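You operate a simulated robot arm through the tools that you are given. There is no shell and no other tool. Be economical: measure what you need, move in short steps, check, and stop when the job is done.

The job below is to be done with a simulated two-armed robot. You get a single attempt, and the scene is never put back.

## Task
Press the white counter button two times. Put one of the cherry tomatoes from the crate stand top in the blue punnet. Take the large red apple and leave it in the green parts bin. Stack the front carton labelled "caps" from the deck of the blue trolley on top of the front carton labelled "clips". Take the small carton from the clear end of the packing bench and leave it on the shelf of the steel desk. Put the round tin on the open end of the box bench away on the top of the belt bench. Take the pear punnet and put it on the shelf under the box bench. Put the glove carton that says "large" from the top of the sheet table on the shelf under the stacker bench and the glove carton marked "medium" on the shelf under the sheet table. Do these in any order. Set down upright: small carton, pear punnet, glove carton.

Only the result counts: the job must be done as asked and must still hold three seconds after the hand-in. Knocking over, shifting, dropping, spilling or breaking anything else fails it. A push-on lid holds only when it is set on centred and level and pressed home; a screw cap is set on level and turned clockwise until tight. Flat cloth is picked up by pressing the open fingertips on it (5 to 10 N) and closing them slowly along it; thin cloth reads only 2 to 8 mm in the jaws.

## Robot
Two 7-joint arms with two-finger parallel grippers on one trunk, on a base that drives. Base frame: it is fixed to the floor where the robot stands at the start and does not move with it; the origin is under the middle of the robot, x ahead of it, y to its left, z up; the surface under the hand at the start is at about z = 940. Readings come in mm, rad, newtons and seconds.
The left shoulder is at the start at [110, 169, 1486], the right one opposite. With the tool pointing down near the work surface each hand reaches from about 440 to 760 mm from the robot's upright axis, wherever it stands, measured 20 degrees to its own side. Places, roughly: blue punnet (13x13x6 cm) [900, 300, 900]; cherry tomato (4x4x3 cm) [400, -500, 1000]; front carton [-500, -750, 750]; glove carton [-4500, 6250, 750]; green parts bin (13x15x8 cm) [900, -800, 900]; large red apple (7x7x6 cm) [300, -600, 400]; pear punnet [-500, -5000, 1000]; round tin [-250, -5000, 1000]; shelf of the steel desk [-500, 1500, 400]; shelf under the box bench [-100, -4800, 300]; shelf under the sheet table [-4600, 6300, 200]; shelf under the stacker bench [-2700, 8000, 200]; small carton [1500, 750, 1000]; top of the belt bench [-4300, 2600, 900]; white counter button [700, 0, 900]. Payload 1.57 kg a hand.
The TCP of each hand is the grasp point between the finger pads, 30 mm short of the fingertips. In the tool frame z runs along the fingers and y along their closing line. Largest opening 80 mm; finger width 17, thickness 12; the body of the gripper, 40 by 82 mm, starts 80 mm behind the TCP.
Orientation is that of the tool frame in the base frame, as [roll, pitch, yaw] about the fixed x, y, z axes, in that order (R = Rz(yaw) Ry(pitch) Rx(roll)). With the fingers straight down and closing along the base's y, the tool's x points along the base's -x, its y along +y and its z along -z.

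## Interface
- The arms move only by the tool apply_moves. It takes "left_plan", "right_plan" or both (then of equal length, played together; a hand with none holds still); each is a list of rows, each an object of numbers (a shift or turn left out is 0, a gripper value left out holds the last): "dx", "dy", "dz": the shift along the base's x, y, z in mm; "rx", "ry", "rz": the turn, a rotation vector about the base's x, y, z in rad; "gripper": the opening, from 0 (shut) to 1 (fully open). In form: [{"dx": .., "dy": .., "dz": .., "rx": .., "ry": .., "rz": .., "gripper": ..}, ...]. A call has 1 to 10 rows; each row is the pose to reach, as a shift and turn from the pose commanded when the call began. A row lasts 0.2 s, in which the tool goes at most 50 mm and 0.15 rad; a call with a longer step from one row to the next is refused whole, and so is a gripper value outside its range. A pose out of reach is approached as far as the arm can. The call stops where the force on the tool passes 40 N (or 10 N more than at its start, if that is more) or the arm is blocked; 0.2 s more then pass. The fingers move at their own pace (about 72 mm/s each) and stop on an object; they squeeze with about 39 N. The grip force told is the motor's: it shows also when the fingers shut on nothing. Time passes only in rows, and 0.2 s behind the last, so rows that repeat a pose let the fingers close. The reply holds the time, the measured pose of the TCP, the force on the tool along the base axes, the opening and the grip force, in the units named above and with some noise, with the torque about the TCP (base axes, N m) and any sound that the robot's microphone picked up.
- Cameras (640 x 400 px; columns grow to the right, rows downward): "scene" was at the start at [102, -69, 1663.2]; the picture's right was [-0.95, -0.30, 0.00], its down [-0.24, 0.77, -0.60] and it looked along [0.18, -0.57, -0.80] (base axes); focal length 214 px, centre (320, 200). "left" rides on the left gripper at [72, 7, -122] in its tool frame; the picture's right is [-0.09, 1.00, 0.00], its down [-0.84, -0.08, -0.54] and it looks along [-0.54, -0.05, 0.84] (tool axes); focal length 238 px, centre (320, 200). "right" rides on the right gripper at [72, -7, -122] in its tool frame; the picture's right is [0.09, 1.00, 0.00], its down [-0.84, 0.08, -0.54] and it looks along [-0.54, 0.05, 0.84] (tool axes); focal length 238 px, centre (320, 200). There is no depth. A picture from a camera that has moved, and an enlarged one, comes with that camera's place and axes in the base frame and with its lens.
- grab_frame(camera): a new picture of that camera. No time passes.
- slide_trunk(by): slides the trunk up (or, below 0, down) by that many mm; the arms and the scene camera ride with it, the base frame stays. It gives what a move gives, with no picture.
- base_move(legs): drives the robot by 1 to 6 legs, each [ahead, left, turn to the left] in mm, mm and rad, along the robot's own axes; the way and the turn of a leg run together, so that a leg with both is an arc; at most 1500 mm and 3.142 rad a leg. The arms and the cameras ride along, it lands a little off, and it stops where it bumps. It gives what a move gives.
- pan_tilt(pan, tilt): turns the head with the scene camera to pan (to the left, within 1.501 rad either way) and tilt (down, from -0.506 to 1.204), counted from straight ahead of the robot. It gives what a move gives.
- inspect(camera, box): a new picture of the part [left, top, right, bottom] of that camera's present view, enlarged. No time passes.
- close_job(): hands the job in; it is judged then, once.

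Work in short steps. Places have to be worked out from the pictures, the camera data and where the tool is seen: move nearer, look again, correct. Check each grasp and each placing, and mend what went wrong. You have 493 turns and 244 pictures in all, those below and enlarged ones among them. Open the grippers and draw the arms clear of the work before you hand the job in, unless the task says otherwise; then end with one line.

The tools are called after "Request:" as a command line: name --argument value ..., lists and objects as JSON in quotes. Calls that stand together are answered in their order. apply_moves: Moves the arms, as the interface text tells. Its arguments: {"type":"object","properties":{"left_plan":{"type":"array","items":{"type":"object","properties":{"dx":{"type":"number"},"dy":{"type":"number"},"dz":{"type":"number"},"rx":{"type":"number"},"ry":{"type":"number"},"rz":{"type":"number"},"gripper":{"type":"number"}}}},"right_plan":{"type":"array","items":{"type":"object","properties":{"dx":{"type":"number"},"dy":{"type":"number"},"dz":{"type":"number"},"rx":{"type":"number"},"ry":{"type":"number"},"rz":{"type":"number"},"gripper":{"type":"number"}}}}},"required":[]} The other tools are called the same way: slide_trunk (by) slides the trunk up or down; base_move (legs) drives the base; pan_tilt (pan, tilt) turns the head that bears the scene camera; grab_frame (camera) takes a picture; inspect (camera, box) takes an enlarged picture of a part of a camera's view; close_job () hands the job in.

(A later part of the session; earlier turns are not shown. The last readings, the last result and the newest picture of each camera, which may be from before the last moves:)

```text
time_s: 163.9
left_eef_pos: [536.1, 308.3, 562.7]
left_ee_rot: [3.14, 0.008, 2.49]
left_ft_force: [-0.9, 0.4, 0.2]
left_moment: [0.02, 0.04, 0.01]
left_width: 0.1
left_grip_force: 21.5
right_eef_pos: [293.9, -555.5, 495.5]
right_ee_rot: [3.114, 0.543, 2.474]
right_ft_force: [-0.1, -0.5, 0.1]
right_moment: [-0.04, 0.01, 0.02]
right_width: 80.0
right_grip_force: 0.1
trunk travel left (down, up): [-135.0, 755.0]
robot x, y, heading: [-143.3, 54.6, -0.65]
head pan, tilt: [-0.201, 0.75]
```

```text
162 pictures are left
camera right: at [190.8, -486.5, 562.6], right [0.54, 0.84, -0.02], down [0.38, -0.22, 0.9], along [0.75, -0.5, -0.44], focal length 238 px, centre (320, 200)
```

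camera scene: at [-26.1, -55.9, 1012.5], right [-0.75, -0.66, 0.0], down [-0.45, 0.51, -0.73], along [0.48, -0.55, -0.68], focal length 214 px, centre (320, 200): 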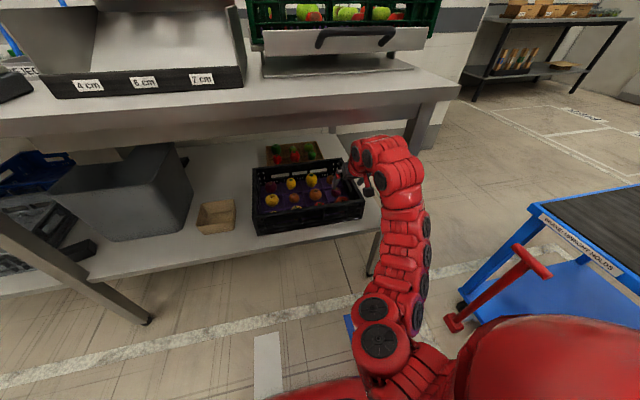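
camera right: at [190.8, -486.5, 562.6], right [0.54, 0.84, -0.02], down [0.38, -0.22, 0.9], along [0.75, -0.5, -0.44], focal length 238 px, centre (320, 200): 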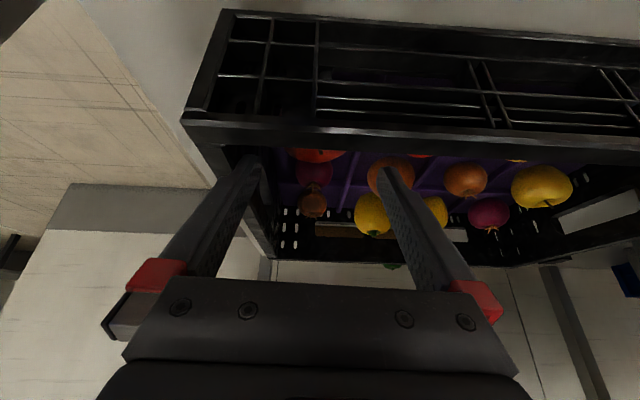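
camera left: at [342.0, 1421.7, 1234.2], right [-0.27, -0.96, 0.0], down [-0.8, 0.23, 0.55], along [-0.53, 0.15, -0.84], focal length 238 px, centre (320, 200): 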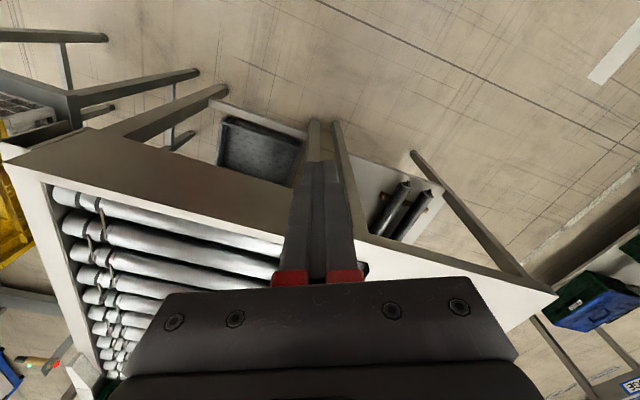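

The right-hand finger comes close to the tray's end wall. I zoom in to judge the gap.

Request:
inspect --camera "right" --box '[170, 90, 440, 290]'

```text
2.00 times, centred on (305, 190) of right
camera zoom: at [190.8, -486.5, 562.6], right [0.54, 0.84, -0.02], down [0.38, -0.22, 0.9], along [0.75, -0.5, -0.44], focal length 477 px, centre (350, 220)
```

zoom: 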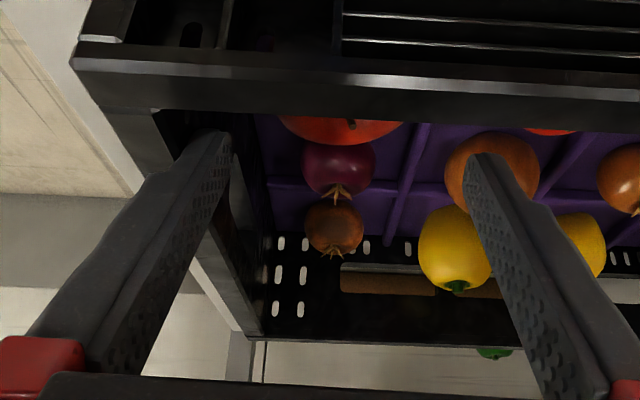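

The tip is already inside the end wall. I only need the tips at the apple's middle, so I narrow the jaws slightly and go down 28 mm.

Request:
apply_moves --right_plan '[{"gripper": 0.95}, {"dx": 3, "dy": -2, "dz": -10}, {"dx": 5, "dy": -3, "dz": -20}, {"dx": 6, "dy": -4, "dz": -29}]'

Request:
inspect --camera "right" --box '[170, 90, 440, 290]'

```text
time_s: 164.8
left_eef_pos: [536.4, 309.8, 564.0]
left_ee_rot: [3.14, 0.012, 2.491]
left_ft_force: [-0.4, 0.7, 0.2]
left_moment: [0.0, 0.0, -0.01]
left_width: 0.0
left_grip_force: 21.3
right_eef_pos: [299.3, -560.8, 484.7]
right_ee_rot: [3.118, 0.561, 2.476]
right_ft_force: [-1.8, 2.5, 26.4]
right_moment: [-0.92, 1.12, -0.23]
right_width: 74.7
right_grip_force: 0.0
trunk travel left (down, up): [-135.0, 755.0]
robot x, y, heading: [-140.6, 55.7, -0.645]
head pan, tilt: [-0.201, 0.75]
stopped in row 4 (right hand): the force on the tool passed its limit at 48 N (the readings are from after the stop); the commanded pose is now the measured one
```

```text
2.00 times, centred on (305, 190) of right
camera zoom: at [194.4, -490.1, 548.9], right [0.54, 0.84, -0.03], down [0.37, -0.21, 0.91], along [0.75, -0.5, -0.42], focal length 477 px, centre (350, 220)
```

zoom: 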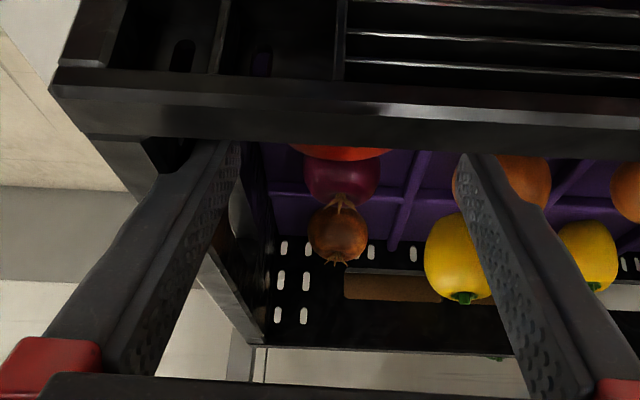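

The torque shows the right finger touching the tray rim. I rise 10 mm, shift 6 mm to the left, and go down again.

Request:
apply_moves --right_plan '[{"dz": 8}, {"dx": 3.6, "dy": 4.8, "dz": 12}, {"dx": 3.6, "dy": 4.8, "dz": 4}, {"dx": 3.6, "dy": 4.8, "dz": -4}, {"dx": 3.6, "dy": 4.8, "dz": -10}, {"dx": 3.6, "dy": 4.8, "dz": -16}]'

Request:
inspect --camera "right" --box '[170, 90, 440, 290]'

```text
time_s: 166.2
left_eef_pos: [536.4, 307.6, 563.1]
left_ee_rot: [3.139, 0.01, 2.49]
left_ft_force: [0.1, 0.2, 0.8]
left_moment: [0.0, 0.0, 0.0]
left_width: 0.0
left_grip_force: 21.4
right_eef_pos: [302.8, -555.7, 462.8]
right_ee_rot: [3.117, 0.554, 2.475]
right_ft_force: [0.0, 0.8, 0.1]
right_moment: [0.0, -0.02, 0.0]
right_width: 75.8
right_grip_force: 0.0
trunk travel left (down, up): [-135.0, 755.0]
robot x, y, heading: [-143.4, 53.5, -0.649]
head pan, tilt: [-0.201, 0.75]
```

```text
2.00 times, centred on (305, 190) of right
camera zoom: at [198.5, -485.3, 528.9], right [0.54, 0.84, -0.03], down [0.38, -0.21, 0.9], along [0.75, -0.5, -0.43], focal length 477 px, centre (350, 220)
```

zoom: 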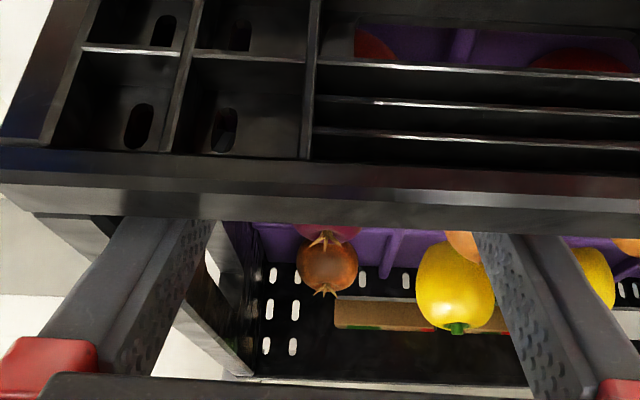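

No contact now, and the tips are level with the apple's middle. I close the fingers.

Request:
apply_moves --right_plan '[{"gripper": 0.75}, {"gripper": 0.7}, {"gripper": 0.7}]'

```text
time_s: 167.0
left_eef_pos: [536.9, 308.6, 562.6]
left_ee_rot: [3.141, 0.009, 2.491]
left_ft_force: [-0.2, 1.0, 0.5]
left_moment: [0.0, -0.01, 0.02]
left_width: 0.0
left_grip_force: 21.3
right_eef_pos: [303.2, -554.5, 462.9]
right_ee_rot: [3.118, 0.554, 2.475]
right_ft_force: [-0.5, 0.3, 0.0]
right_moment: [-0.03, 0.06, -0.02]
right_width: 56.4
right_grip_force: 0.2
trunk travel left (down, up): [-135.0, 755.0]
robot x, y, heading: [-144.3, 56.7, -0.646]
head pan, tilt: [-0.201, 0.75]
```

Nothing held at 56 mm, so the apple sits lower than I judged. I reopen, go down 16 mm more and close again.

Request:
apply_moves --right_plan '[{"gripper": 0.95}, {"gripper": 0.95}, {"dx": 2, "dy": -1, "dz": -8}, {"dx": 4, "dy": -3, "dz": -17}, {"dx": 4, "dy": -3, "dz": -17, "gripper": 0.75}, {"dx": 4, "dy": -3, "dz": -17, "gripper": 0.7}, {"dx": 4, "dy": -3, "dz": -17, "gripper": 0.7}]'

Request:
inspect --camera "right" --box '[170, 30, 440, 230]'

```text
time_s: 168.6
left_eef_pos: [537.3, 308.3, 562.3]
left_ee_rot: [3.139, 0.008, 2.49]
left_ft_force: [-0.2, 0.4, 1.0]
left_moment: [0.02, 0.01, -0.01]
left_width: 0.5
left_grip_force: 21.3
right_eef_pos: [305.6, -558.9, 445.4]
right_ee_rot: [3.116, 0.553, 2.474]
right_ft_force: [1.7, -3.7, 3.3]
right_moment: [-0.05, 0.05, 0.15]
right_width: 62.1
right_grip_force: 39.3
trunk travel left (down, up): [-135.0, 755.0]
robot x, y, heading: [-144.9, 53.9, -0.648]
head pan, tilt: [-0.201, 0.75]
```

```text
2.00 times, centred on (305, 130) of right
camera zoom: at [202.1, -489.2, 512.3], right [0.54, 0.84, -0.03], down [0.37, -0.21, 0.9], along [0.75, -0.5, -0.43], focal length 477 px, centre (350, 340)
```

zoom: 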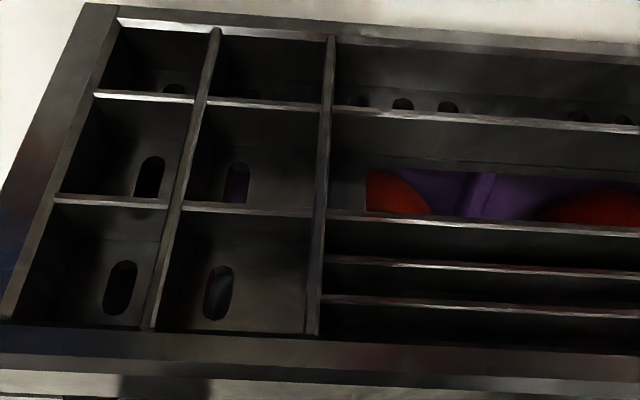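

Gripped at 62 mm. I lift 65 mm and check that the apple comes along.

Request:
apply_moves --right_plan '[{"dz": 15, "gripper": 0.65}, {"dz": 35}, {"dx": -4, "dy": 3, "dz": 60}, {"dx": -12, "dy": 9, "dz": 95}]'

Request:
grab_frame --camera "right"

```text
time_s: 169.6
left_eef_pos: [536.2, 307.8, 562.8]
left_ee_rot: [3.139, 0.007, 2.49]
left_ft_force: [-0.2, -0.6, 0.6]
left_moment: [0.02, -0.02, -0.03]
left_width: 0.0
left_grip_force: 21.3
right_eef_pos: [295.3, -548.2, 542.1]
right_ee_rot: [3.118, 0.554, 2.476]
right_ft_force: [0.3, 0.4, -1.3]
right_moment: [-0.01, 0.03, -0.01]
right_width: 61.7
right_grip_force: 38.8
trunk travel left (down, up): [-135.0, 755.0]
robot x, y, heading: [-144.0, 54.1, -0.647]
head pan, tilt: [-0.201, 0.75]
```

```text
157 pictures are left
camera right: at [190.9, -478.2, 607.4], right [0.54, 0.84, -0.03], down [0.37, -0.21, 0.9], along [0.75, -0.5, -0.43], focal length 238 px, centre (320, 200)
```

right: 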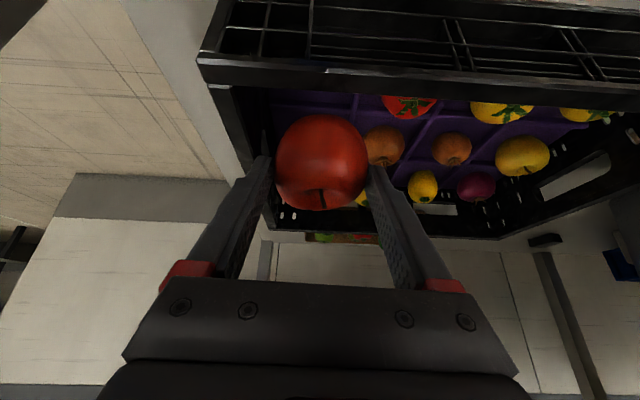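

The apple is out of its cell. I rise 12 mm more and back the base off 330 mm.

Request:
apply_moves --right_plan '[{"dz": 12}]'

Request:
base_move --legs '[[-330, 0, 0]]'

Request:
grab_frame --camera "scene"

```text
time_s: 170.0
left_eef_pos: [537.2, 308.3, 562.2]
left_ee_rot: [3.138, 0.009, 2.49]
left_ft_force: [0.8, -0.1, 0.2]
left_moment: [-0.01, 0.0, 0.03]
left_width: 0.0
left_grip_force: 21.4
right_eef_pos: [294.4, -548.9, 552.0]
right_ee_rot: [3.117, 0.55, 2.476]
right_ft_force: [-0.4, 0.0, -1.9]
right_moment: [0.01, 0.02, 0.04]
right_width: 61.9
right_grip_force: 38.9
trunk travel left (down, up): [-135.0, 755.0]
robot x, y, heading: [-144.3, 54.2, -0.644]
head pan, tilt: [-0.201, 0.75]
```

```text
time_s: 172.2
left_eef_pos: [274.9, 505.7, 562.5]
left_ee_rot: [3.139, 0.01, 2.485]
left_ft_force: [0.5, -0.8, 0.0]
left_moment: [-0.01, 0.0, 0.0]
left_width: 0.0
left_grip_force: 21.7
right_eef_pos: [28.9, -350.6, 553.8]
right_ee_rot: [3.117, 0.553, 2.47]
right_ft_force: [0.3, -0.1, -0.1]
right_moment: [0.02, 0.07, -0.03]
right_width: 61.9
right_grip_force: 39.3
trunk travel left (down, up): [-135.0, 755.0]
robot x, y, heading: [-409.6, 252.8, -0.652]
head pan, tilt: [-0.201, 0.75]
```

```text
156 pictures are left
camera scene: at [-290.7, 144.1, 1012.6], right [-0.75, -0.66, 0.0], down [-0.45, 0.51, -0.73], along [0.48, -0.55, -0.68], focal length 214 px, centre (320, 200)
```

scene: 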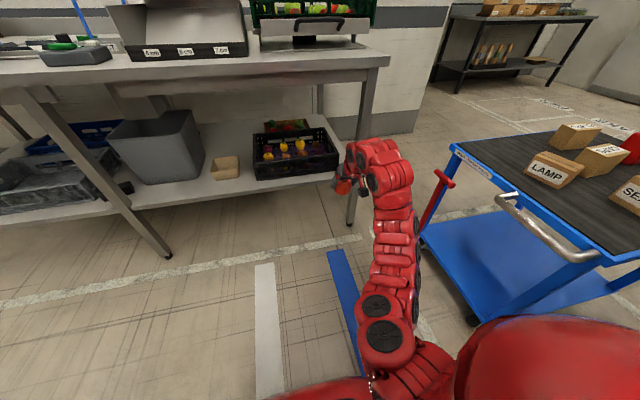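

Clear of the shelf with the apple. I raise the trunk so the hands go above the tables, then look around to find a way to the green bin.

Request:
slide_trunk --by 400

Request:
slide_trunk --by 350

Request:
pan_tilt --pan -0.9 --tilt 0.6

Request:
grab_frame --camera "scene"

```text
time_s: 176.1
left_eef_pos: [274.9, 505.6, 962.0]
left_ee_rot: [3.139, 0.009, 2.486]
left_ft_force: [0.1, -0.8, -0.4]
left_moment: [0.0, -0.03, -0.04]
left_width: 0.0
left_grip_force: 21.0
right_eef_pos: [28.8, -351.6, 953.7]
right_ee_rot: [3.117, 0.554, 2.47]
right_ft_force: [-0.2, 0.3, -1.0]
right_moment: [-0.04, 0.02, -0.02]
right_width: 61.5
right_grip_force: 38.7
trunk travel left (down, up): [-535.0, 355.0]
robot x, y, heading: [-411.9, 254.5, -0.652]
head pan, tilt: [-0.201, 0.75]
```

```text
time_s: 179.5
left_eef_pos: [274.4, 505.4, 1311.9]
left_ee_rot: [3.14, 0.009, 2.485]
left_ft_force: [0.2, 0.2, 0.0]
left_moment: [-0.03, 0.03, 0.01]
left_width: 0.0
left_grip_force: 21.1
right_eef_pos: [28.1, -350.9, 1303.9]
right_ee_rot: [3.117, 0.552, 2.469]
right_ft_force: [-0.4, -0.4, -1.2]
right_moment: [0.02, 0.02, 0.0]
right_width: 61.5
right_grip_force: 38.9
trunk travel left (down, up): [-885.0, 5.0]
robot x, y, heading: [-409.2, 256.8, -0.654]
head pan, tilt: [-0.201, 0.75]
```

```text
time_s: 180.5
left_eef_pos: [275.3, 503.6, 1312.2]
left_ee_rot: [3.139, 0.009, 2.485]
left_ft_force: [-0.3, 0.5, 0.4]
left_moment: [0.02, -0.01, 0.0]
left_width: 0.0
left_grip_force: 21.7
right_eef_pos: [28.6, -350.8, 1302.1]
right_ee_rot: [3.117, 0.554, 2.469]
right_ft_force: [0.1, -0.1, -0.3]
right_moment: [0.01, 0.0, 0.0]
right_width: 61.5
right_grip_force: 39.3
trunk travel left (down, up): [-885.0, 5.0]
robot x, y, heading: [-407.1, 251.7, -0.65]
head pan, tilt: [-0.901, 0.6]
```

```text
155 pictures are left
camera scene: at [-343.3, 118.0, 1775.4], right [-1.0, -0.02, 0.0], down [-0.01, 0.57, -0.82], along [0.01, -0.82, -0.57], focal length 214 px, centre (320, 200)
```

scene: 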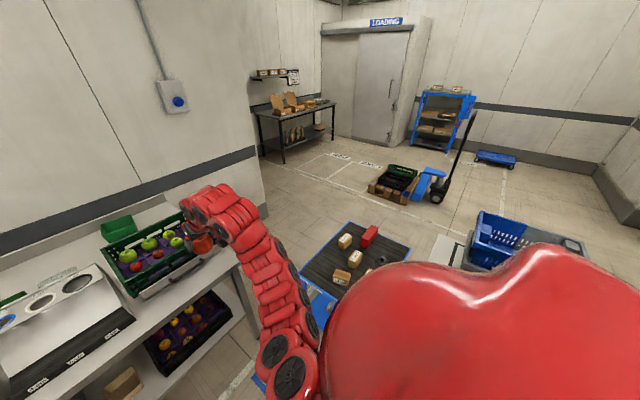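

The box bench is beyond, toward -y. I look further right to find a free way around the trolley.

Request:
pan_tilt --pan -1.5 --tilt 0.6

Request:
grab_frame --camera "scene"

```text
time_s: 181.5
left_eef_pos: [274.3, 505.0, 1311.6]
left_ee_rot: [3.139, 0.009, 2.484]
left_ft_force: [0.9, 0.2, -0.4]
left_moment: [0.04, -0.01, 0.01]
left_width: 0.1
left_grip_force: 21.2
right_eef_pos: [27.7, -350.6, 1303.6]
right_ee_rot: [3.117, 0.553, 2.471]
right_ft_force: [-0.6, 0.2, -1.5]
right_moment: [0.01, 0.03, -0.01]
right_width: 61.3
right_grip_force: 39.0
trunk travel left (down, up): [-885.0, 5.0]
robot x, y, heading: [-406.6, 253.1, -0.654]
head pan, tilt: [-1.499, 0.6]
```

```text
154 pictures are left
camera scene: at [-393.4, 132.5, 1775.4], right [-0.84, 0.55, 0.0], down [0.31, 0.47, -0.83], along [-0.45, -0.69, -0.56], focal length 214 px, centre (320, 200)
```

scene: 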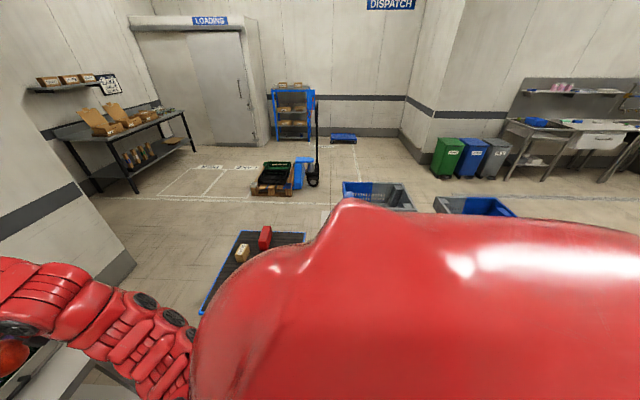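

The shoulder blocks the view, so I turn the robot right to face the trolley side.

Request:
base_move --legs '[[0, 0, -1.5]]'

Request:
pan_tilt --pan 0 --tilt 0.55

Request:
grab_frame --camera "scene"

```text
time_s: 185.7
left_eef_pos: [-123.4, -415.4, 1313.6]
left_ee_rot: [3.139, 0.009, 0.966]
left_ft_force: [-0.8, -0.2, -0.1]
left_moment: [-0.01, -0.01, -0.02]
left_width: 0.1
left_grip_force: 21.5
right_eef_pos: [-989.5, -212.9, 1303.6]
right_ee_rot: [3.117, 0.554, 0.949]
right_ft_force: [-0.4, 0.2, -1.2]
right_moment: [-0.01, -0.01, -0.02]
right_width: 61.2
right_grip_force: 38.1
trunk travel left (down, up): [-885.0, 5.0]
robot x, y, heading: [-408.2, 255.6, -2.178]
head pan, tilt: [-1.499, 0.6]
```

```text
time_s: 187.2
left_eef_pos: [-122.7, -415.3, 1312.5]
left_ee_rot: [3.14, 0.007, 0.964]
left_ft_force: [-0.3, -0.7, 0.0]
left_moment: [0.02, 0.01, 0.01]
left_width: 0.2
left_grip_force: 21.3
right_eef_pos: [-990.0, -212.0, 1304.2]
right_ee_rot: [3.118, 0.553, 0.95]
right_ft_force: [-0.3, 0.5, -1.4]
right_moment: [0.01, 0.0, 0.01]
right_width: 61.7
right_grip_force: 38.8
trunk travel left (down, up): [-885.0, 5.0]
robot x, y, heading: [-408.7, 251.1, -2.178]
head pan, tilt: [0.0, 0.55]
```

```text
153 pictures are left
camera scene: at [-505.4, 115.0, 1779.9], right [-0.82, 0.57, 0.0], down [0.3, 0.43, -0.85], along [-0.48, -0.7, -0.52], focal length 214 px, centre (320, 200)
```

scene: 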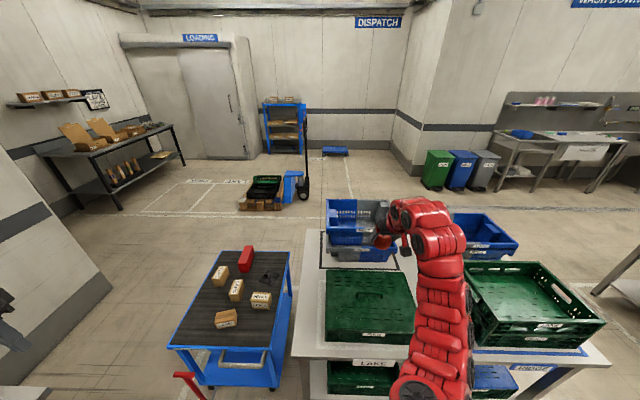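

This shows the layout: the trolley ahead, the LAKE table beside it, and open floor around the table's right end. I zoom in on the trolley, as its cartons are in reach from here with the left hand.

Request:
inspect --camera "scene" --box '[150, 230, 310, 400]'

```text
2.35 times, centred on (230, 315) of scene
camera zoom: at [-505.4, 115.0, 1779.9], right [-0.82, 0.57, 0.0], down [0.3, 0.43, -0.85], along [-0.48, -0.7, -0.52], focal length 505 px, centre (532, -71)
```

zoom: 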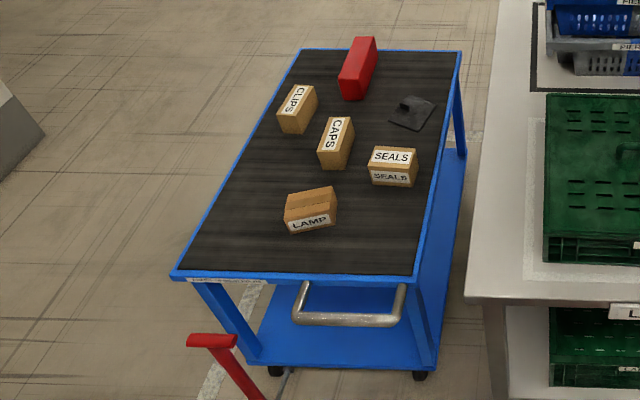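

CAPS is at about (-543, -719) and CLIPS at (-497, -865). I drive up to the trolley's end, with the left hand on the carton side and the apple held high on the right.

Request:
base_move --legs '[[290, 249, -0.028]]'

Request:
grab_frame --camera "scene"

Request:
grab_frame --camera "left"

```text
time_s: 189.7
left_eef_pos: [-108.5, -802.1, 1313.5]
left_ee_rot: [3.138, 0.011, 0.942]
left_ft_force: [0.7, 0.2, -0.7]
left_moment: [0.02, 0.01, 0.0]
left_width: 0.0
left_grip_force: 21.6
right_eef_pos: [-969.7, -578.1, 1304.6]
right_ee_rot: [3.115, 0.554, 0.925]
right_ft_force: [-0.4, -0.1, 0.0]
right_moment: [0.02, 0.02, 0.02]
right_width: 61.1
right_grip_force: 39.4
trunk travel left (down, up): [-885.0, 5.0]
robot x, y, heading: [-377.0, -126.1, -2.199]
head pan, tilt: [0.0, 0.55]
```

```text
151 pictures are left
camera scene: at [-477.2, -262.6, 1780.1], right [-0.81, 0.59, 0.0], down [0.31, 0.42, -0.85], along [-0.5, -0.69, -0.52], focal length 214 px, centre (320, 200)
```

scene: 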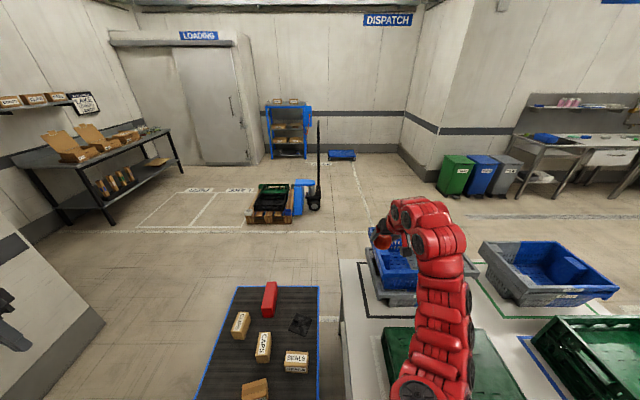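

```text
150 pictures are left
camera left: at [-59.9, -747.2, 1434.2], right [0.75, -0.66, 0.0], down [-0.55, -0.63, 0.55], along [-0.36, -0.41, -0.84], focal length 238 px, centre (320, 200)
```

left: 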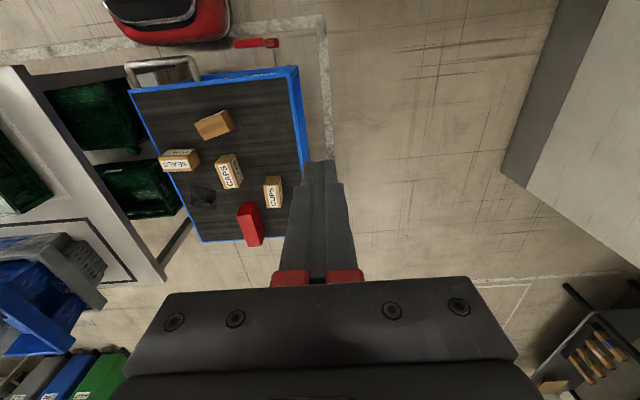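

Solving both views, the carton tops are at z 680: CAPS (-547, -812) and CLIPS (-493, -975). I first raise and tuck the right hand with the apple, to keep it clear of the baskets when I lower the trunk.

Request:
apply_moves --right_plan '[{"dx": 20, "dy": 0, "dz": 40}, {"dx": 40, "dy": 10, "dz": 80}, {"dx": 60, "dy": 20, "dz": 120}, {"dx": 80, "dy": 30, "dz": 150}]'

Request:
base_move --legs '[[70, 169, 0]]'

```text
time_s: 190.7
left_eef_pos: [-106.4, -802.3, 1312.3]
left_ee_rot: [3.139, 0.007, 0.943]
left_ft_force: [-0.4, 0.2, -0.3]
left_moment: [-0.03, 0.02, -0.01]
left_width: 0.2
left_grip_force: 20.9
right_eef_pos: [-953.9, -581.3, 1330.1]
right_ee_rot: [3.116, 0.556, 0.928]
right_ft_force: [0.3, 0.3, -1.3]
right_moment: [0.0, 0.02, 0.01]
right_width: 61.6
right_grip_force: 39.2
right hand out of reach, approached as far as the arm can: row 1, 2, 3, 4
trunk travel left (down, up): [-885.0, 5.0]
robot x, y, heading: [-375.4, -128.2, -2.198]
head pan, tilt: [0.0, 0.55]
```

```text
time_s: 192.3
left_eef_pos: [-15.3, -958.5, 1309.6]
left_ee_rot: [3.141, 0.007, 0.936]
left_ft_force: [0.5, -0.4, -0.5]
left_moment: [0.07, 0.01, 0.04]
left_width: 0.0
left_grip_force: 21.0
right_eef_pos: [-863.1, -733.7, 1329.6]
right_ee_rot: [3.119, 0.555, 0.922]
right_ft_force: [0.3, -1.4, -1.2]
right_moment: [0.01, 0.03, -0.04]
right_width: 61.1
right_grip_force: 39.0
trunk travel left (down, up): [-885.0, 5.0]
robot x, y, heading: [-280.5, -276.3, -2.202]
head pan, tilt: [0.0, 0.55]
stopped in leg 1: the robot was blocked; the commanded pose is now the measured one
```

The base was blocked right at the end of the move. I look at what it touches.

Request:
grab_frame --camera "left"

Request:
pan_tilt --pan 0.1 --tilt 1.15

Request:
grab_frame --camera "scene"

```text
149 pictures are left
camera left: at [32.5, -904.3, 1431.0], right [0.75, -0.66, 0.0], down [-0.56, -0.63, 0.55], along [-0.36, -0.41, -0.84], focal length 238 px, centre (320, 200)
```

left: 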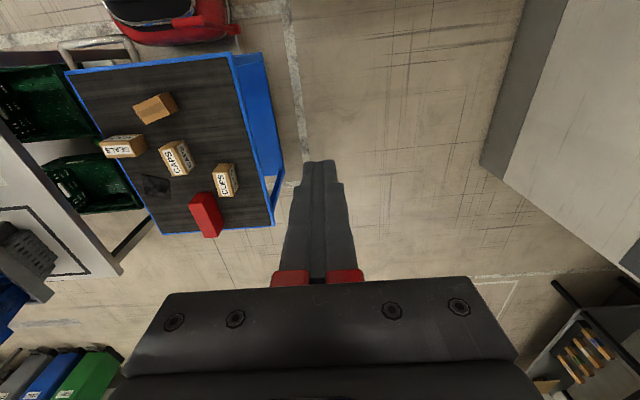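

```text
time_s: 193.3
left_eef_pos: [-19.2, -955.4, 1312.9]
left_ee_rot: [3.137, 0.009, 0.938]
left_ft_force: [0.5, 0.3, -0.1]
left_moment: [0.0, 0.0, 0.01]
left_width: 0.0
left_grip_force: 21.8
right_eef_pos: [-865.1, -729.0, 1329.6]
right_ee_rot: [3.114, 0.556, 0.919]
right_ft_force: [-0.3, 0.1, -1.0]
right_moment: [0.01, -0.02, 0.04]
right_width: 61.2
right_grip_force: 39.4
trunk travel left (down, up): [-885.0, 5.0]
robot x, y, heading: [-285.2, -278.7, -2.199]
head pan, tilt: [0.099, 1.15]
```

```text
148 pictures are left
camera scene: at [-363.0, -392.0, 1733.8], right [-0.86, 0.51, 0.0], down [0.46, 0.79, -0.41], along [-0.21, -0.35, -0.91], focal length 214 px, centre (320, 200)
```

scene: 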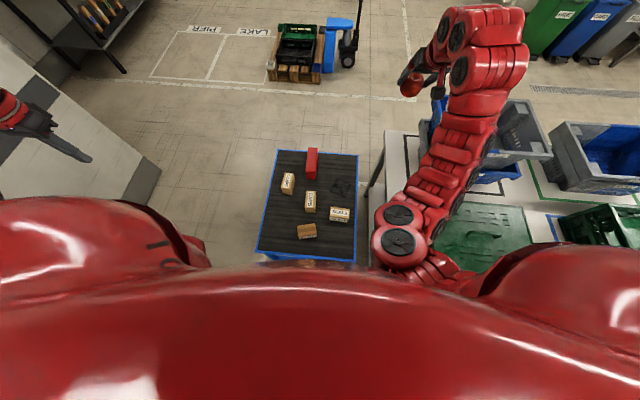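

The base only touched the trolley's red tow bar, and CAPS still measures (-548, -814), so nothing moved. I ease back a little and lower the trunk.

Request:
base_move --legs '[[-20, -35, 0]]'

Request:
slide_trunk --by -200

```text
time_s: 194.2
left_eef_pos: [-29.6, -927.8, 1307.9]
left_ee_rot: [-3.139, 0.004, 0.938]
left_ft_force: [1.0, 0.0, -0.2]
left_moment: [0.07, -0.01, 0.01]
left_width: 0.2
left_grip_force: 21.2
right_eef_pos: [-877.5, -700.9, 1328.6]
right_ee_rot: [3.123, 0.553, 0.927]
right_ft_force: [0.4, -0.4, -1.7]
right_moment: [0.03, 0.02, -0.04]
right_width: 61.4
right_grip_force: 39.4
trunk travel left (down, up): [-885.0, 5.0]
robot x, y, heading: [-300.3, -240.0, -2.203]
head pan, tilt: [0.099, 1.15]
```

```text
time_s: 196.3
left_eef_pos: [-33.6, -918.7, 1112.1]
left_ee_rot: [3.139, 0.009, 0.938]
left_ft_force: [0.6, 0.1, -0.9]
left_moment: [0.0, 0.02, 0.01]
left_width: 0.0
left_grip_force: 21.3
right_eef_pos: [-879.8, -694.7, 1129.7]
right_ee_rot: [3.115, 0.557, 0.924]
right_ft_force: [0.1, 0.0, -1.1]
right_moment: [0.01, 0.01, -0.01]
right_width: 61.1
right_grip_force: 39.0
trunk travel left (down, up): [-685.0, 205.0]
robot x, y, heading: [-297.2, -242.8, -2.203]
head pan, tilt: [0.099, 1.15]
```

I bring the left hand over the CAPS carton with the jaws open.

Request:
apply_moves --left_plan '[{"dx": -47, "dy": 9, "gripper": 1}, {"dx": -94, "dy": 19}, {"dx": -141, "dy": 28}, {"dx": -188, "dy": 38}, {"dx": -235, "dy": 48}, {"dx": -282, "dy": 57}, {"dx": -329, "dy": 67}, {"dx": -376, "dy": 76}, {"dx": -423, "dy": 86}, {"dx": -470, "dy": 96}]'

Request:
grab_frame --camera "left"

```text
time_s: 198.5
left_eef_pos: [-502.7, -863.7, 1105.7]
left_ee_rot: [-3.14, 0.002, 0.939]
left_ft_force: [-0.8, 0.5, -1.1]
left_moment: [-0.03, -0.01, -0.02]
left_width: 80.0
left_grip_force: 0.0
left hand out of reach, approached as far as the arm can: row 1, 2, 3, 4, 5, 6, 7, 8, 9, 10
right_eef_pos: [-882.6, -694.4, 1129.0]
right_ee_rot: [3.112, 0.557, 0.92]
right_ft_force: [-0.5, 0.7, -1.5]
right_moment: [0.02, -0.02, 0.01]
right_width: 61.2
right_grip_force: 38.9
trunk travel left (down, up): [-685.0, 205.0]
robot x, y, heading: [-296.5, -242.8, -2.199]
head pan, tilt: [0.099, 1.15]
```

```text
147 pictures are left
camera left: at [-455.0, -810.0, 1227.1], right [0.75, -0.66, 0.0], down [-0.56, -0.63, 0.54], along [-0.36, -0.41, -0.84], focal length 238 px, centre (320, 200)
```

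left: 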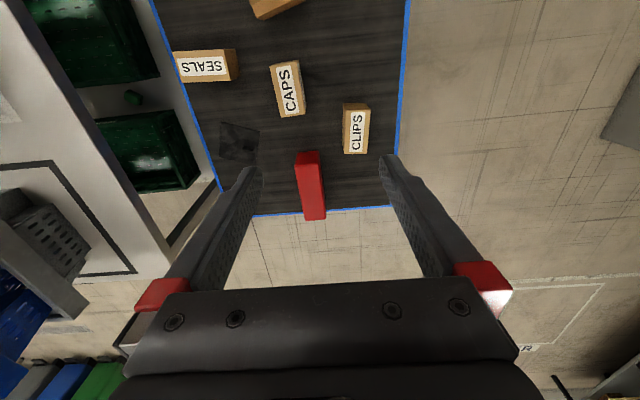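

Labels are on the tops: CAPS at (-553, -823), CLIPS at (-500, -988). I centre over CAPS with a small turn, and go down.

Request:
apply_moves --left_plan '[{"dx": -25, "dy": 20, "dz": -30, "rz": 0.05}, {"dx": -50, "dy": 41, "dz": -60, "rz": 0.1}, {"dx": -50, "dy": 41, "dz": -110, "rz": 0.1}, {"dx": -50, "dy": 41, "dz": -160, "rz": 0.1}, {"dx": -50, "dy": 41, "dz": -210, "rz": 0.1}]'

Request:
grab_frame --camera "left"

```text
time_s: 199.9
left_eef_pos: [-553.2, -848.0, 918.4]
left_ee_rot: [3.099, 0.073, 1.037]
left_ft_force: [0.7, 0.4, 1.4]
left_moment: [-0.01, 0.04, 0.02]
left_width: 80.1
left_grip_force: 0.1
left hand out of reach, approached as far as the arm can: row 1, 2, 3, 4
right_eef_pos: [-880.6, -694.9, 1129.7]
right_ee_rot: [3.113, 0.558, 0.923]
right_ft_force: [0.3, 0.3, -1.7]
right_moment: [0.02, -0.02, -0.01]
right_width: 61.5
right_grip_force: 39.2
trunk travel left (down, up): [-685.0, 205.0]
robot x, y, heading: [-300.6, -240.3, -2.198]
head pan, tilt: [0.099, 1.15]
stopped in row 5 (left hand): the arm was blocked; the commanded pose is now the measured one
```

```text
146 pictures are left
camera left: at [-511.8, -779.9, 1036.1], right [0.81, -0.58, 0.05], down [-0.49, -0.63, 0.6], along [-0.32, -0.51, -0.8], focal length 238 px, centre (320, 200)
```

left: 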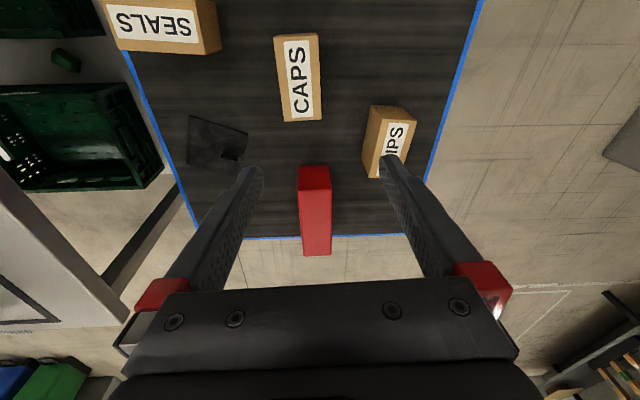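

The arm is folded to its inner limit. I raise the hand, straighten its tilt and back the base 90 mm.

Request:
apply_moves --left_plan '[{"dz": 40}, {"dz": 60}]'

Request:
base_move --legs '[[-95, 0, 0]]'

Request:
apply_moves --left_plan '[{"rx": 0.085, "dx": -20, "dy": -15}, {"rx": 0.085, "dx": -40, "dy": -45}]'

Request:
grab_frame --camera "left"

```text
time_s: 200.5
left_eef_pos: [-560.6, -856.8, 952.3]
left_ee_rot: [3.101, 0.068, 1.035]
left_ft_force: [-0.5, 0.2, -1.0]
left_moment: [0.01, 0.0, 0.02]
left_width: 80.2
left_grip_force: 0.0
left hand out of reach, approached as far as the arm can: row 1, 2
right_eef_pos: [-881.7, -694.5, 1129.0]
right_ee_rot: [3.113, 0.557, 0.922]
right_ft_force: [0.0, 0.6, -1.7]
right_moment: [-0.03, 0.04, 0.0]
right_width: 61.3
right_grip_force: 39.2
trunk travel left (down, up): [-685.0, 205.0]
robot x, y, heading: [-297.1, -244.6, -2.199]
head pan, tilt: [0.099, 1.15]
```

```text
time_s: 201.7
left_eef_pos: [-503.3, -781.5, 952.1]
left_ee_rot: [3.101, 0.071, 1.039]
left_ft_force: [-0.3, 0.7, -0.1]
left_moment: [-0.05, -0.01, -0.02]
left_width: 79.9
left_grip_force: 0.0
right_eef_pos: [-824.3, -619.2, 1129.5]
right_ee_rot: [3.116, 0.557, 0.925]
right_ft_force: [0.1, 1.2, -0.8]
right_moment: [-0.01, 0.02, 0.0]
right_width: 61.4
right_grip_force: 38.7
trunk travel left (down, up): [-685.0, 205.0]
robot x, y, heading: [-245.0, -166.9, -2.201]
head pan, tilt: [0.099, 1.15]
```

```text
time_s: 202.2
left_eef_pos: [-543.4, -827.3, 955.1]
left_ee_rot: [-3.139, -0.003, 1.041]
left_ft_force: [-1.1, -0.3, -0.5]
left_moment: [-0.03, 0.02, 0.0]
left_width: 80.1
left_grip_force: 0.1
right_eef_pos: [-823.0, -620.5, 1129.7]
right_ee_rot: [3.113, 0.556, 0.925]
right_ft_force: [-0.6, 0.6, -2.0]
right_moment: [0.02, 0.0, -0.01]
right_width: 61.4
right_grip_force: 38.8
trunk travel left (down, up): [-685.0, 205.0]
robot x, y, heading: [-246.6, -167.8, -2.197]
head pan, tilt: [0.099, 1.15]
```

```text
145 pictures are left
camera left: at [-502.1, -769.1, 1075.8], right [0.81, -0.58, 0.0], down [-0.49, -0.69, 0.54], along [-0.32, -0.44, -0.84], focal length 238 px, centre (320, 200)
```

left: 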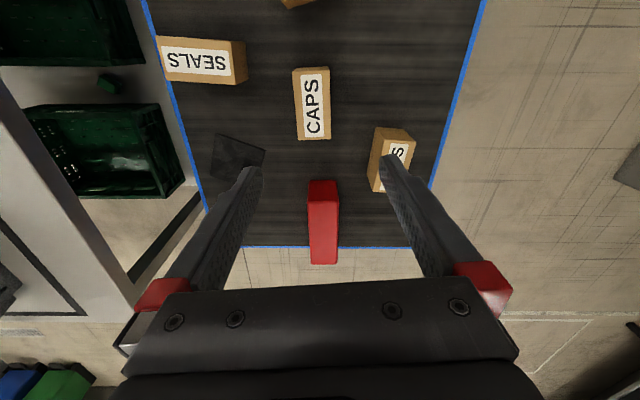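

Hand is vertical again. CAPS is at (-557, -821); I centre and go down to z 770.

Request:
apply_moves --left_plan '[{"dx": -7, "dy": 3, "dz": -40}, {"dx": -13, "dy": 6, "dz": -85}, {"dx": -13, "dy": 6, "dz": -130}, {"dx": -13, "dy": 6, "dz": -175}]'

Request:
grab_frame --camera "left"

```text
time_s: 203.2
left_eef_pos: [-550.1, -811.9, 826.0]
left_ee_rot: [-3.14, -0.002, 1.04]
left_ft_force: [-0.7, 0.6, -0.6]
left_moment: [-0.02, 0.0, -0.01]
left_width: 80.2
left_grip_force: 0.1
left hand out of reach, approached as far as the arm can: row 3, 4
right_eef_pos: [-824.4, -619.6, 1129.6]
right_ee_rot: [3.114, 0.557, 0.924]
right_ft_force: [-0.6, 0.4, -0.5]
right_moment: [0.03, -0.01, 0.04]
right_width: 61.2
right_grip_force: 38.9
trunk travel left (down, up): [-685.0, 205.0]
robot x, y, heading: [-245.0, -165.8, -2.199]
head pan, tilt: [0.099, 1.15]
```

```text
144 pictures are left
camera left: at [-507.7, -754.1, 947.4], right [0.81, -0.58, 0.0], down [-0.49, -0.68, 0.54], along [-0.32, -0.44, -0.84], focal length 238 px, centre (320, 200)
```

left: 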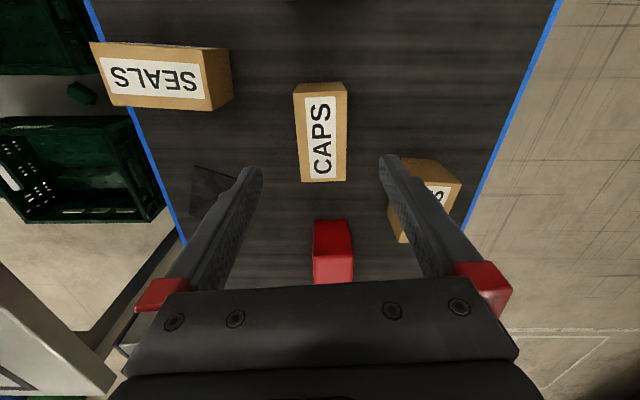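

The reach ends at this height. Before lowering the trunk I check what is beneath the apple hand.

Request:
pan_tilt --pan -0.2 --tilt 0.9

Request:
grab_frame --camera "scene"

```text
time_s: 204.1
left_eef_pos: [-549.1, -812.5, 825.6]
left_ee_rot: [-3.14, -0.002, 1.04]
left_ft_force: [0.5, -0.2, 0.0]
left_moment: [0.02, 0.0, -0.04]
left_width: 80.2
left_grip_force: 0.2
right_eef_pos: [-823.3, -619.9, 1131.1]
right_ee_rot: [3.115, 0.557, 0.928]
right_ft_force: [0.6, 0.6, -2.1]
right_moment: [0.01, -0.02, 0.01]
right_width: 61.2
right_grip_force: 38.9
trunk travel left (down, up): [-685.0, 205.0]
robot x, y, heading: [-246.0, -167.6, -2.202]
head pan, tilt: [-0.201, 0.901]
```

```text
143 pictures are left
camera scene: at [-348.8, -281.4, 1550.5], right [-0.68, 0.74, 0.0], down [0.58, 0.53, -0.62], along [-0.46, -0.42, -0.78], focal length 214 px, centre (320, 200)
```

scene: 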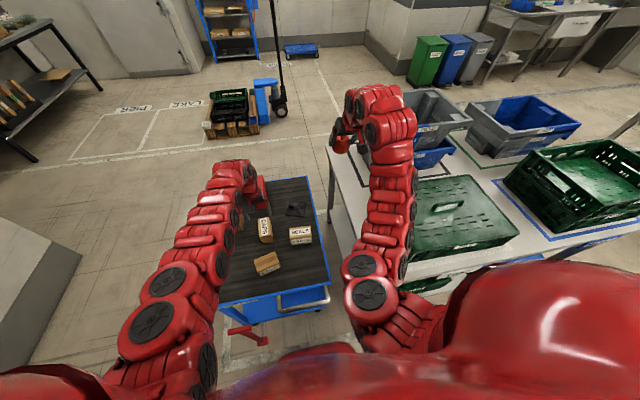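

I shift the right hand 90 mm toward the trolley side, away from the baskets.

Request:
apply_moves --right_plan '[{"dx": 24, "dy": -18}, {"dx": 48, "dy": -35}, {"dx": 72, "dy": -53}]'

Request:
grab_frame --camera "right"

```text
time_s: 204.8
left_eef_pos: [-549.0, -812.3, 825.1]
left_ee_rot: [-3.137, -0.002, 1.039]
left_ft_force: [0.3, 0.8, -0.6]
left_moment: [0.01, 0.01, 0.03]
left_width: 80.0
left_grip_force: 0.1
right_eef_pos: [-754.0, -675.7, 1126.2]
right_ee_rot: [3.115, 0.557, 0.926]
right_ft_force: [0.4, -0.3, -0.9]
right_moment: [0.03, -0.02, -0.02]
right_width: 61.3
right_grip_force: 38.9
right hand out of reach, approached as far as the arm can: row 2
trunk travel left (down, up): [-685.0, 205.0]
robot x, y, heading: [-248.1, -168.1, -2.194]
head pan, tilt: [-0.201, 0.901]
```

```text
142 pictures are left
camera right: at [-685.6, -569.0, 1192.2], right [0.85, -0.53, -0.03], down [-0.2, -0.38, 0.9], along [-0.49, -0.76, -0.43], focal length 238 px, centre (320, 200)
```

right: 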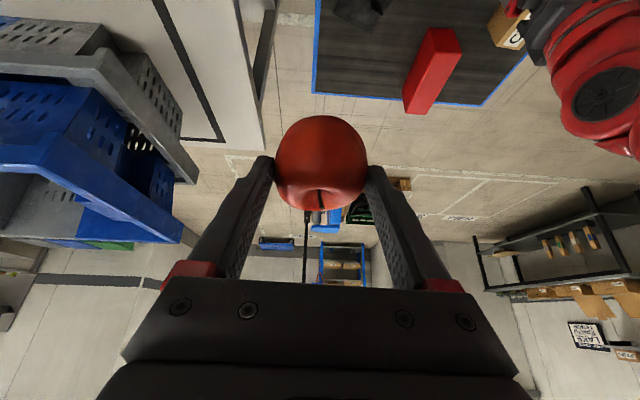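

The apple is now clear of the baskets. I lower the trunk 80 mm, which brings the left hand to z 745.

Request:
slide_trunk --by -80

Request:
grab_frame --camera "left"

```text
time_s: 206.0
left_eef_pos: [-548.3, -812.4, 746.1]
left_ee_rot: [-3.14, -0.005, 1.041]
left_ft_force: [0.3, 0.5, 1.0]
left_moment: [0.02, 0.02, -0.01]
left_width: 79.8
left_grip_force: 0.1
right_eef_pos: [-754.2, -675.1, 1045.9]
right_ee_rot: [3.114, 0.559, 0.925]
right_ft_force: [-0.1, 0.6, -1.6]
right_moment: [0.0, -0.05, 0.0]
right_width: 61.2
right_grip_force: 39.2
trunk travel left (down, up): [-605.0, 285.0]
robot x, y, heading: [-246.1, -165.4, -2.201]
head pan, tilt: [-0.201, 0.901]
```

```text
141 pictures are left
camera left: at [-507.0, -754.3, 867.6], right [0.81, -0.58, 0.0], down [-0.49, -0.68, 0.54], along [-0.32, -0.44, -0.84], focal length 238 px, centre (320, 200)
```

left: 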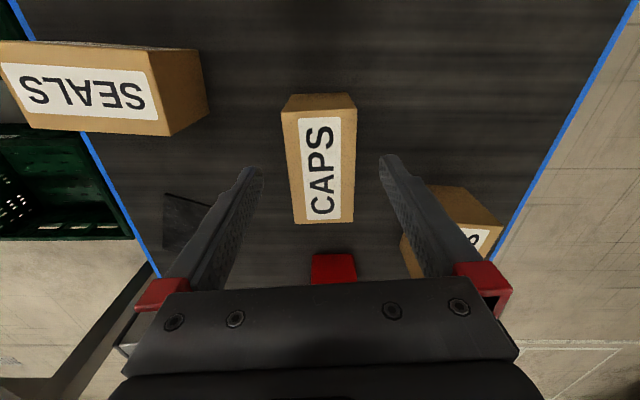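

CAPS is centred at (-559, -823). I align and lower over it.

Request:
apply_moves --left_plan '[{"dx": -5, "dy": -5}, {"dx": -10, "dy": -10}]'

Request:
slide_trunk --by -55

Request:
grab_frame --camera "left"

```text
time_s: 206.6
left_eef_pos: [-553.5, -812.9, 747.2]
left_ee_rot: [-3.14, -0.006, 1.04]
left_ft_force: [-0.1, 0.3, -0.7]
left_moment: [-0.03, -0.03, 0.0]
left_width: 80.1
left_grip_force: 0.1
left hand out of reach, approached as far as the arm can: row 1, 2
right_eef_pos: [-754.1, -674.4, 1047.4]
right_ee_rot: [3.114, 0.556, 0.924]
right_ft_force: [-0.1, -0.6, -2.2]
right_moment: [0.02, -0.04, 0.0]
right_width: 61.0
right_grip_force: 39.2
trunk travel left (down, up): [-605.0, 285.0]
robot x, y, heading: [-247.0, -163.0, -2.2]
head pan, tilt: [-0.201, 0.901]
```

```text
time_s: 207.6
left_eef_pos: [-552.9, -814.0, 692.5]
left_ee_rot: [-3.14, -0.006, 1.04]
left_ft_force: [-0.1, 0.0, 0.1]
left_moment: [-0.01, 0.0, -0.01]
left_width: 79.8
left_grip_force: 0.0
right_eef_pos: [-754.5, -674.4, 992.2]
right_ee_rot: [3.115, 0.557, 0.927]
right_ft_force: [0.3, 0.3, -0.6]
right_moment: [0.01, -0.02, 0.0]
right_width: 61.4
right_grip_force: 38.7
trunk travel left (down, up): [-550.0, 340.0]
robot x, y, heading: [-246.4, -164.2, -2.198]
head pan, tilt: [-0.201, 0.901]
```

```text
140 pictures are left
camera left: at [-511.9, -755.5, 814.7], right [0.81, -0.58, 0.0], down [-0.49, -0.69, 0.54], along [-0.32, -0.44, -0.84], focal length 238 px, centre (320, 200)
```

left: 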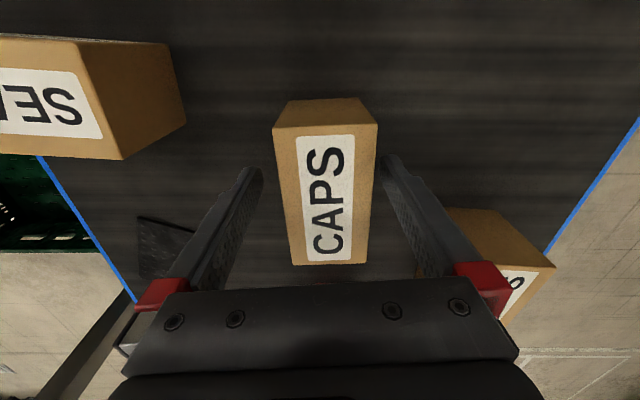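

I creep the base 12 mm ahead to centre the fingers along the carton, then lower 15 mm and close.

Request:
base_move --legs '[[13, 0, 0]]'

Request:
slide_trunk --by -14

Request:
apply_moves --left_plan '[{"gripper": 0.6}, {"gripper": 0.5}, {"gripper": 0.5}]'

Request:
grab_frame --camera "left"

```text
time_s: 208.3
left_eef_pos: [-560.5, -823.8, 692.7]
left_ee_rot: [-3.14, -0.003, 1.041]
left_ft_force: [-0.7, -1.0, 1.2]
left_moment: [0.0, 0.03, -0.01]
left_width: 80.1
left_grip_force: 0.0
right_eef_pos: [-761.9, -685.4, 991.6]
right_ee_rot: [3.112, 0.557, 0.926]
right_ft_force: [-0.6, 1.4, -0.8]
right_moment: [0.0, 0.01, -0.01]
right_width: 60.9
right_grip_force: 38.8
trunk travel left (down, up): [-550.0, 340.0]
robot x, y, heading: [-257.1, -179.5, -2.203]
head pan, tilt: [-0.201, 0.901]
```

```text
time_s: 209.0
left_eef_pos: [-561.9, -824.0, 677.6]
left_ee_rot: [-3.139, -0.003, 1.04]
left_ft_force: [-0.4, 0.0, -0.4]
left_moment: [-0.03, 0.0, 0.04]
left_width: 80.2
left_grip_force: 0.0
right_eef_pos: [-762.4, -684.8, 979.5]
right_ee_rot: [3.113, 0.559, 0.923]
right_ft_force: [0.0, -0.3, -1.5]
right_moment: [-0.01, 0.0, 0.02]
right_width: 61.1
right_grip_force: 39.0
trunk travel left (down, up): [-536.0, 354.0]
robot x, y, heading: [-254.5, -177.9, -2.198]
head pan, tilt: [-0.201, 0.901]
```

```text
time_s: 209.8
left_eef_pos: [-560.7, -823.4, 679.5]
left_ee_rot: [-3.141, -0.003, 1.04]
left_ft_force: [2.1, -0.7, 0.9]
left_moment: [-0.01, -0.22, -0.11]
left_width: 53.9
left_grip_force: 39.0
right_eef_pos: [-762.1, -684.9, 979.2]
right_ee_rot: [3.113, 0.557, 0.925]
right_ft_force: [-0.7, 0.4, -1.2]
right_moment: [0.0, 0.01, -0.05]
right_width: 61.3
right_grip_force: 39.4
trunk travel left (down, up): [-536.0, 354.0]
robot x, y, heading: [-253.7, -176.7, -2.198]
head pan, tilt: [-0.201, 0.901]
```

```text
139 pictures are left
camera left: at [-519.2, -766.2, 800.6], right [0.81, -0.58, 0.0], down [-0.49, -0.69, 0.54], along [-0.32, -0.44, -0.84], focal length 238 px, centre (320, 200)
```

left: 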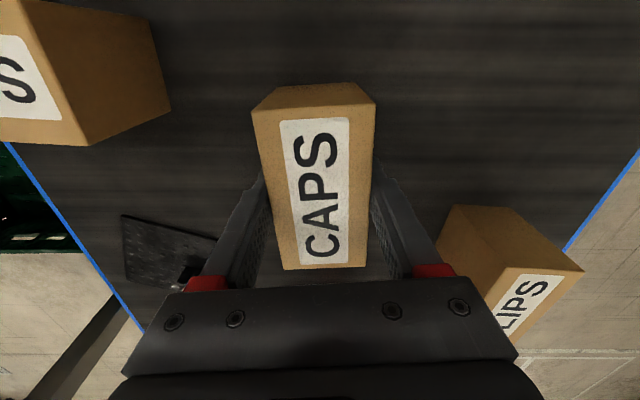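

CAPS is gripped. I lift it with the trunk by 120 mm and look at CLIPS again.

Request:
slide_trunk --by 120

Request:
base_move --legs '[[80, 0, 0]]'

Request:
grab_frame --camera "left"

```text
time_s: 211.3
left_eef_pos: [-561.4, -823.8, 798.2]
left_ee_rot: [-3.14, -0.006, 1.041]
left_ft_force: [0.1, 0.9, -2.1]
left_moment: [0.01, 0.02, -0.01]
left_width: 54.0
left_grip_force: 39.0
right_eef_pos: [-763.6, -686.6, 1098.2]
right_ee_rot: [3.114, 0.556, 0.925]
right_ft_force: [0.3, 1.6, -1.5]
right_moment: [0.0, -0.01, -0.02]
right_width: 61.0
right_grip_force: 39.3
trunk travel left (down, up): [-656.0, 234.0]
robot x, y, heading: [-253.8, -174.2, -2.2]
head pan, tilt: [-0.201, 0.901]
```

```text
time_s: 212.3
left_eef_pos: [-607.4, -889.2, 796.7]
left_ee_rot: [-3.14, -0.004, 1.042]
left_ft_force: [-0.5, 0.3, -2.3]
left_moment: [0.0, -0.01, -0.01]
left_width: 53.9
left_grip_force: 39.0
right_eef_pos: [-808.0, -750.5, 1098.3]
right_ee_rot: [3.112, 0.557, 0.925]
right_ft_force: [-0.3, -0.6, -0.1]
right_moment: [0.0, 0.02, 0.04]
right_width: 61.0
right_grip_force: 39.1
trunk travel left (down, up): [-656.0, 234.0]
robot x, y, heading: [-298.3, -237.7, -2.196]
head pan, tilt: [-0.201, 0.901]
```

```text
138 pictures are left
camera left: at [-565.2, -830.6, 920.0], right [0.81, -0.58, 0.0], down [-0.49, -0.69, 0.54], along [-0.31, -0.44, -0.84], focal length 238 px, centre (320, 200)
```

left: 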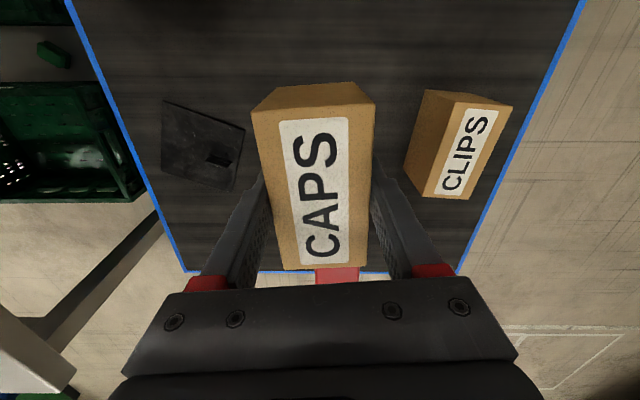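

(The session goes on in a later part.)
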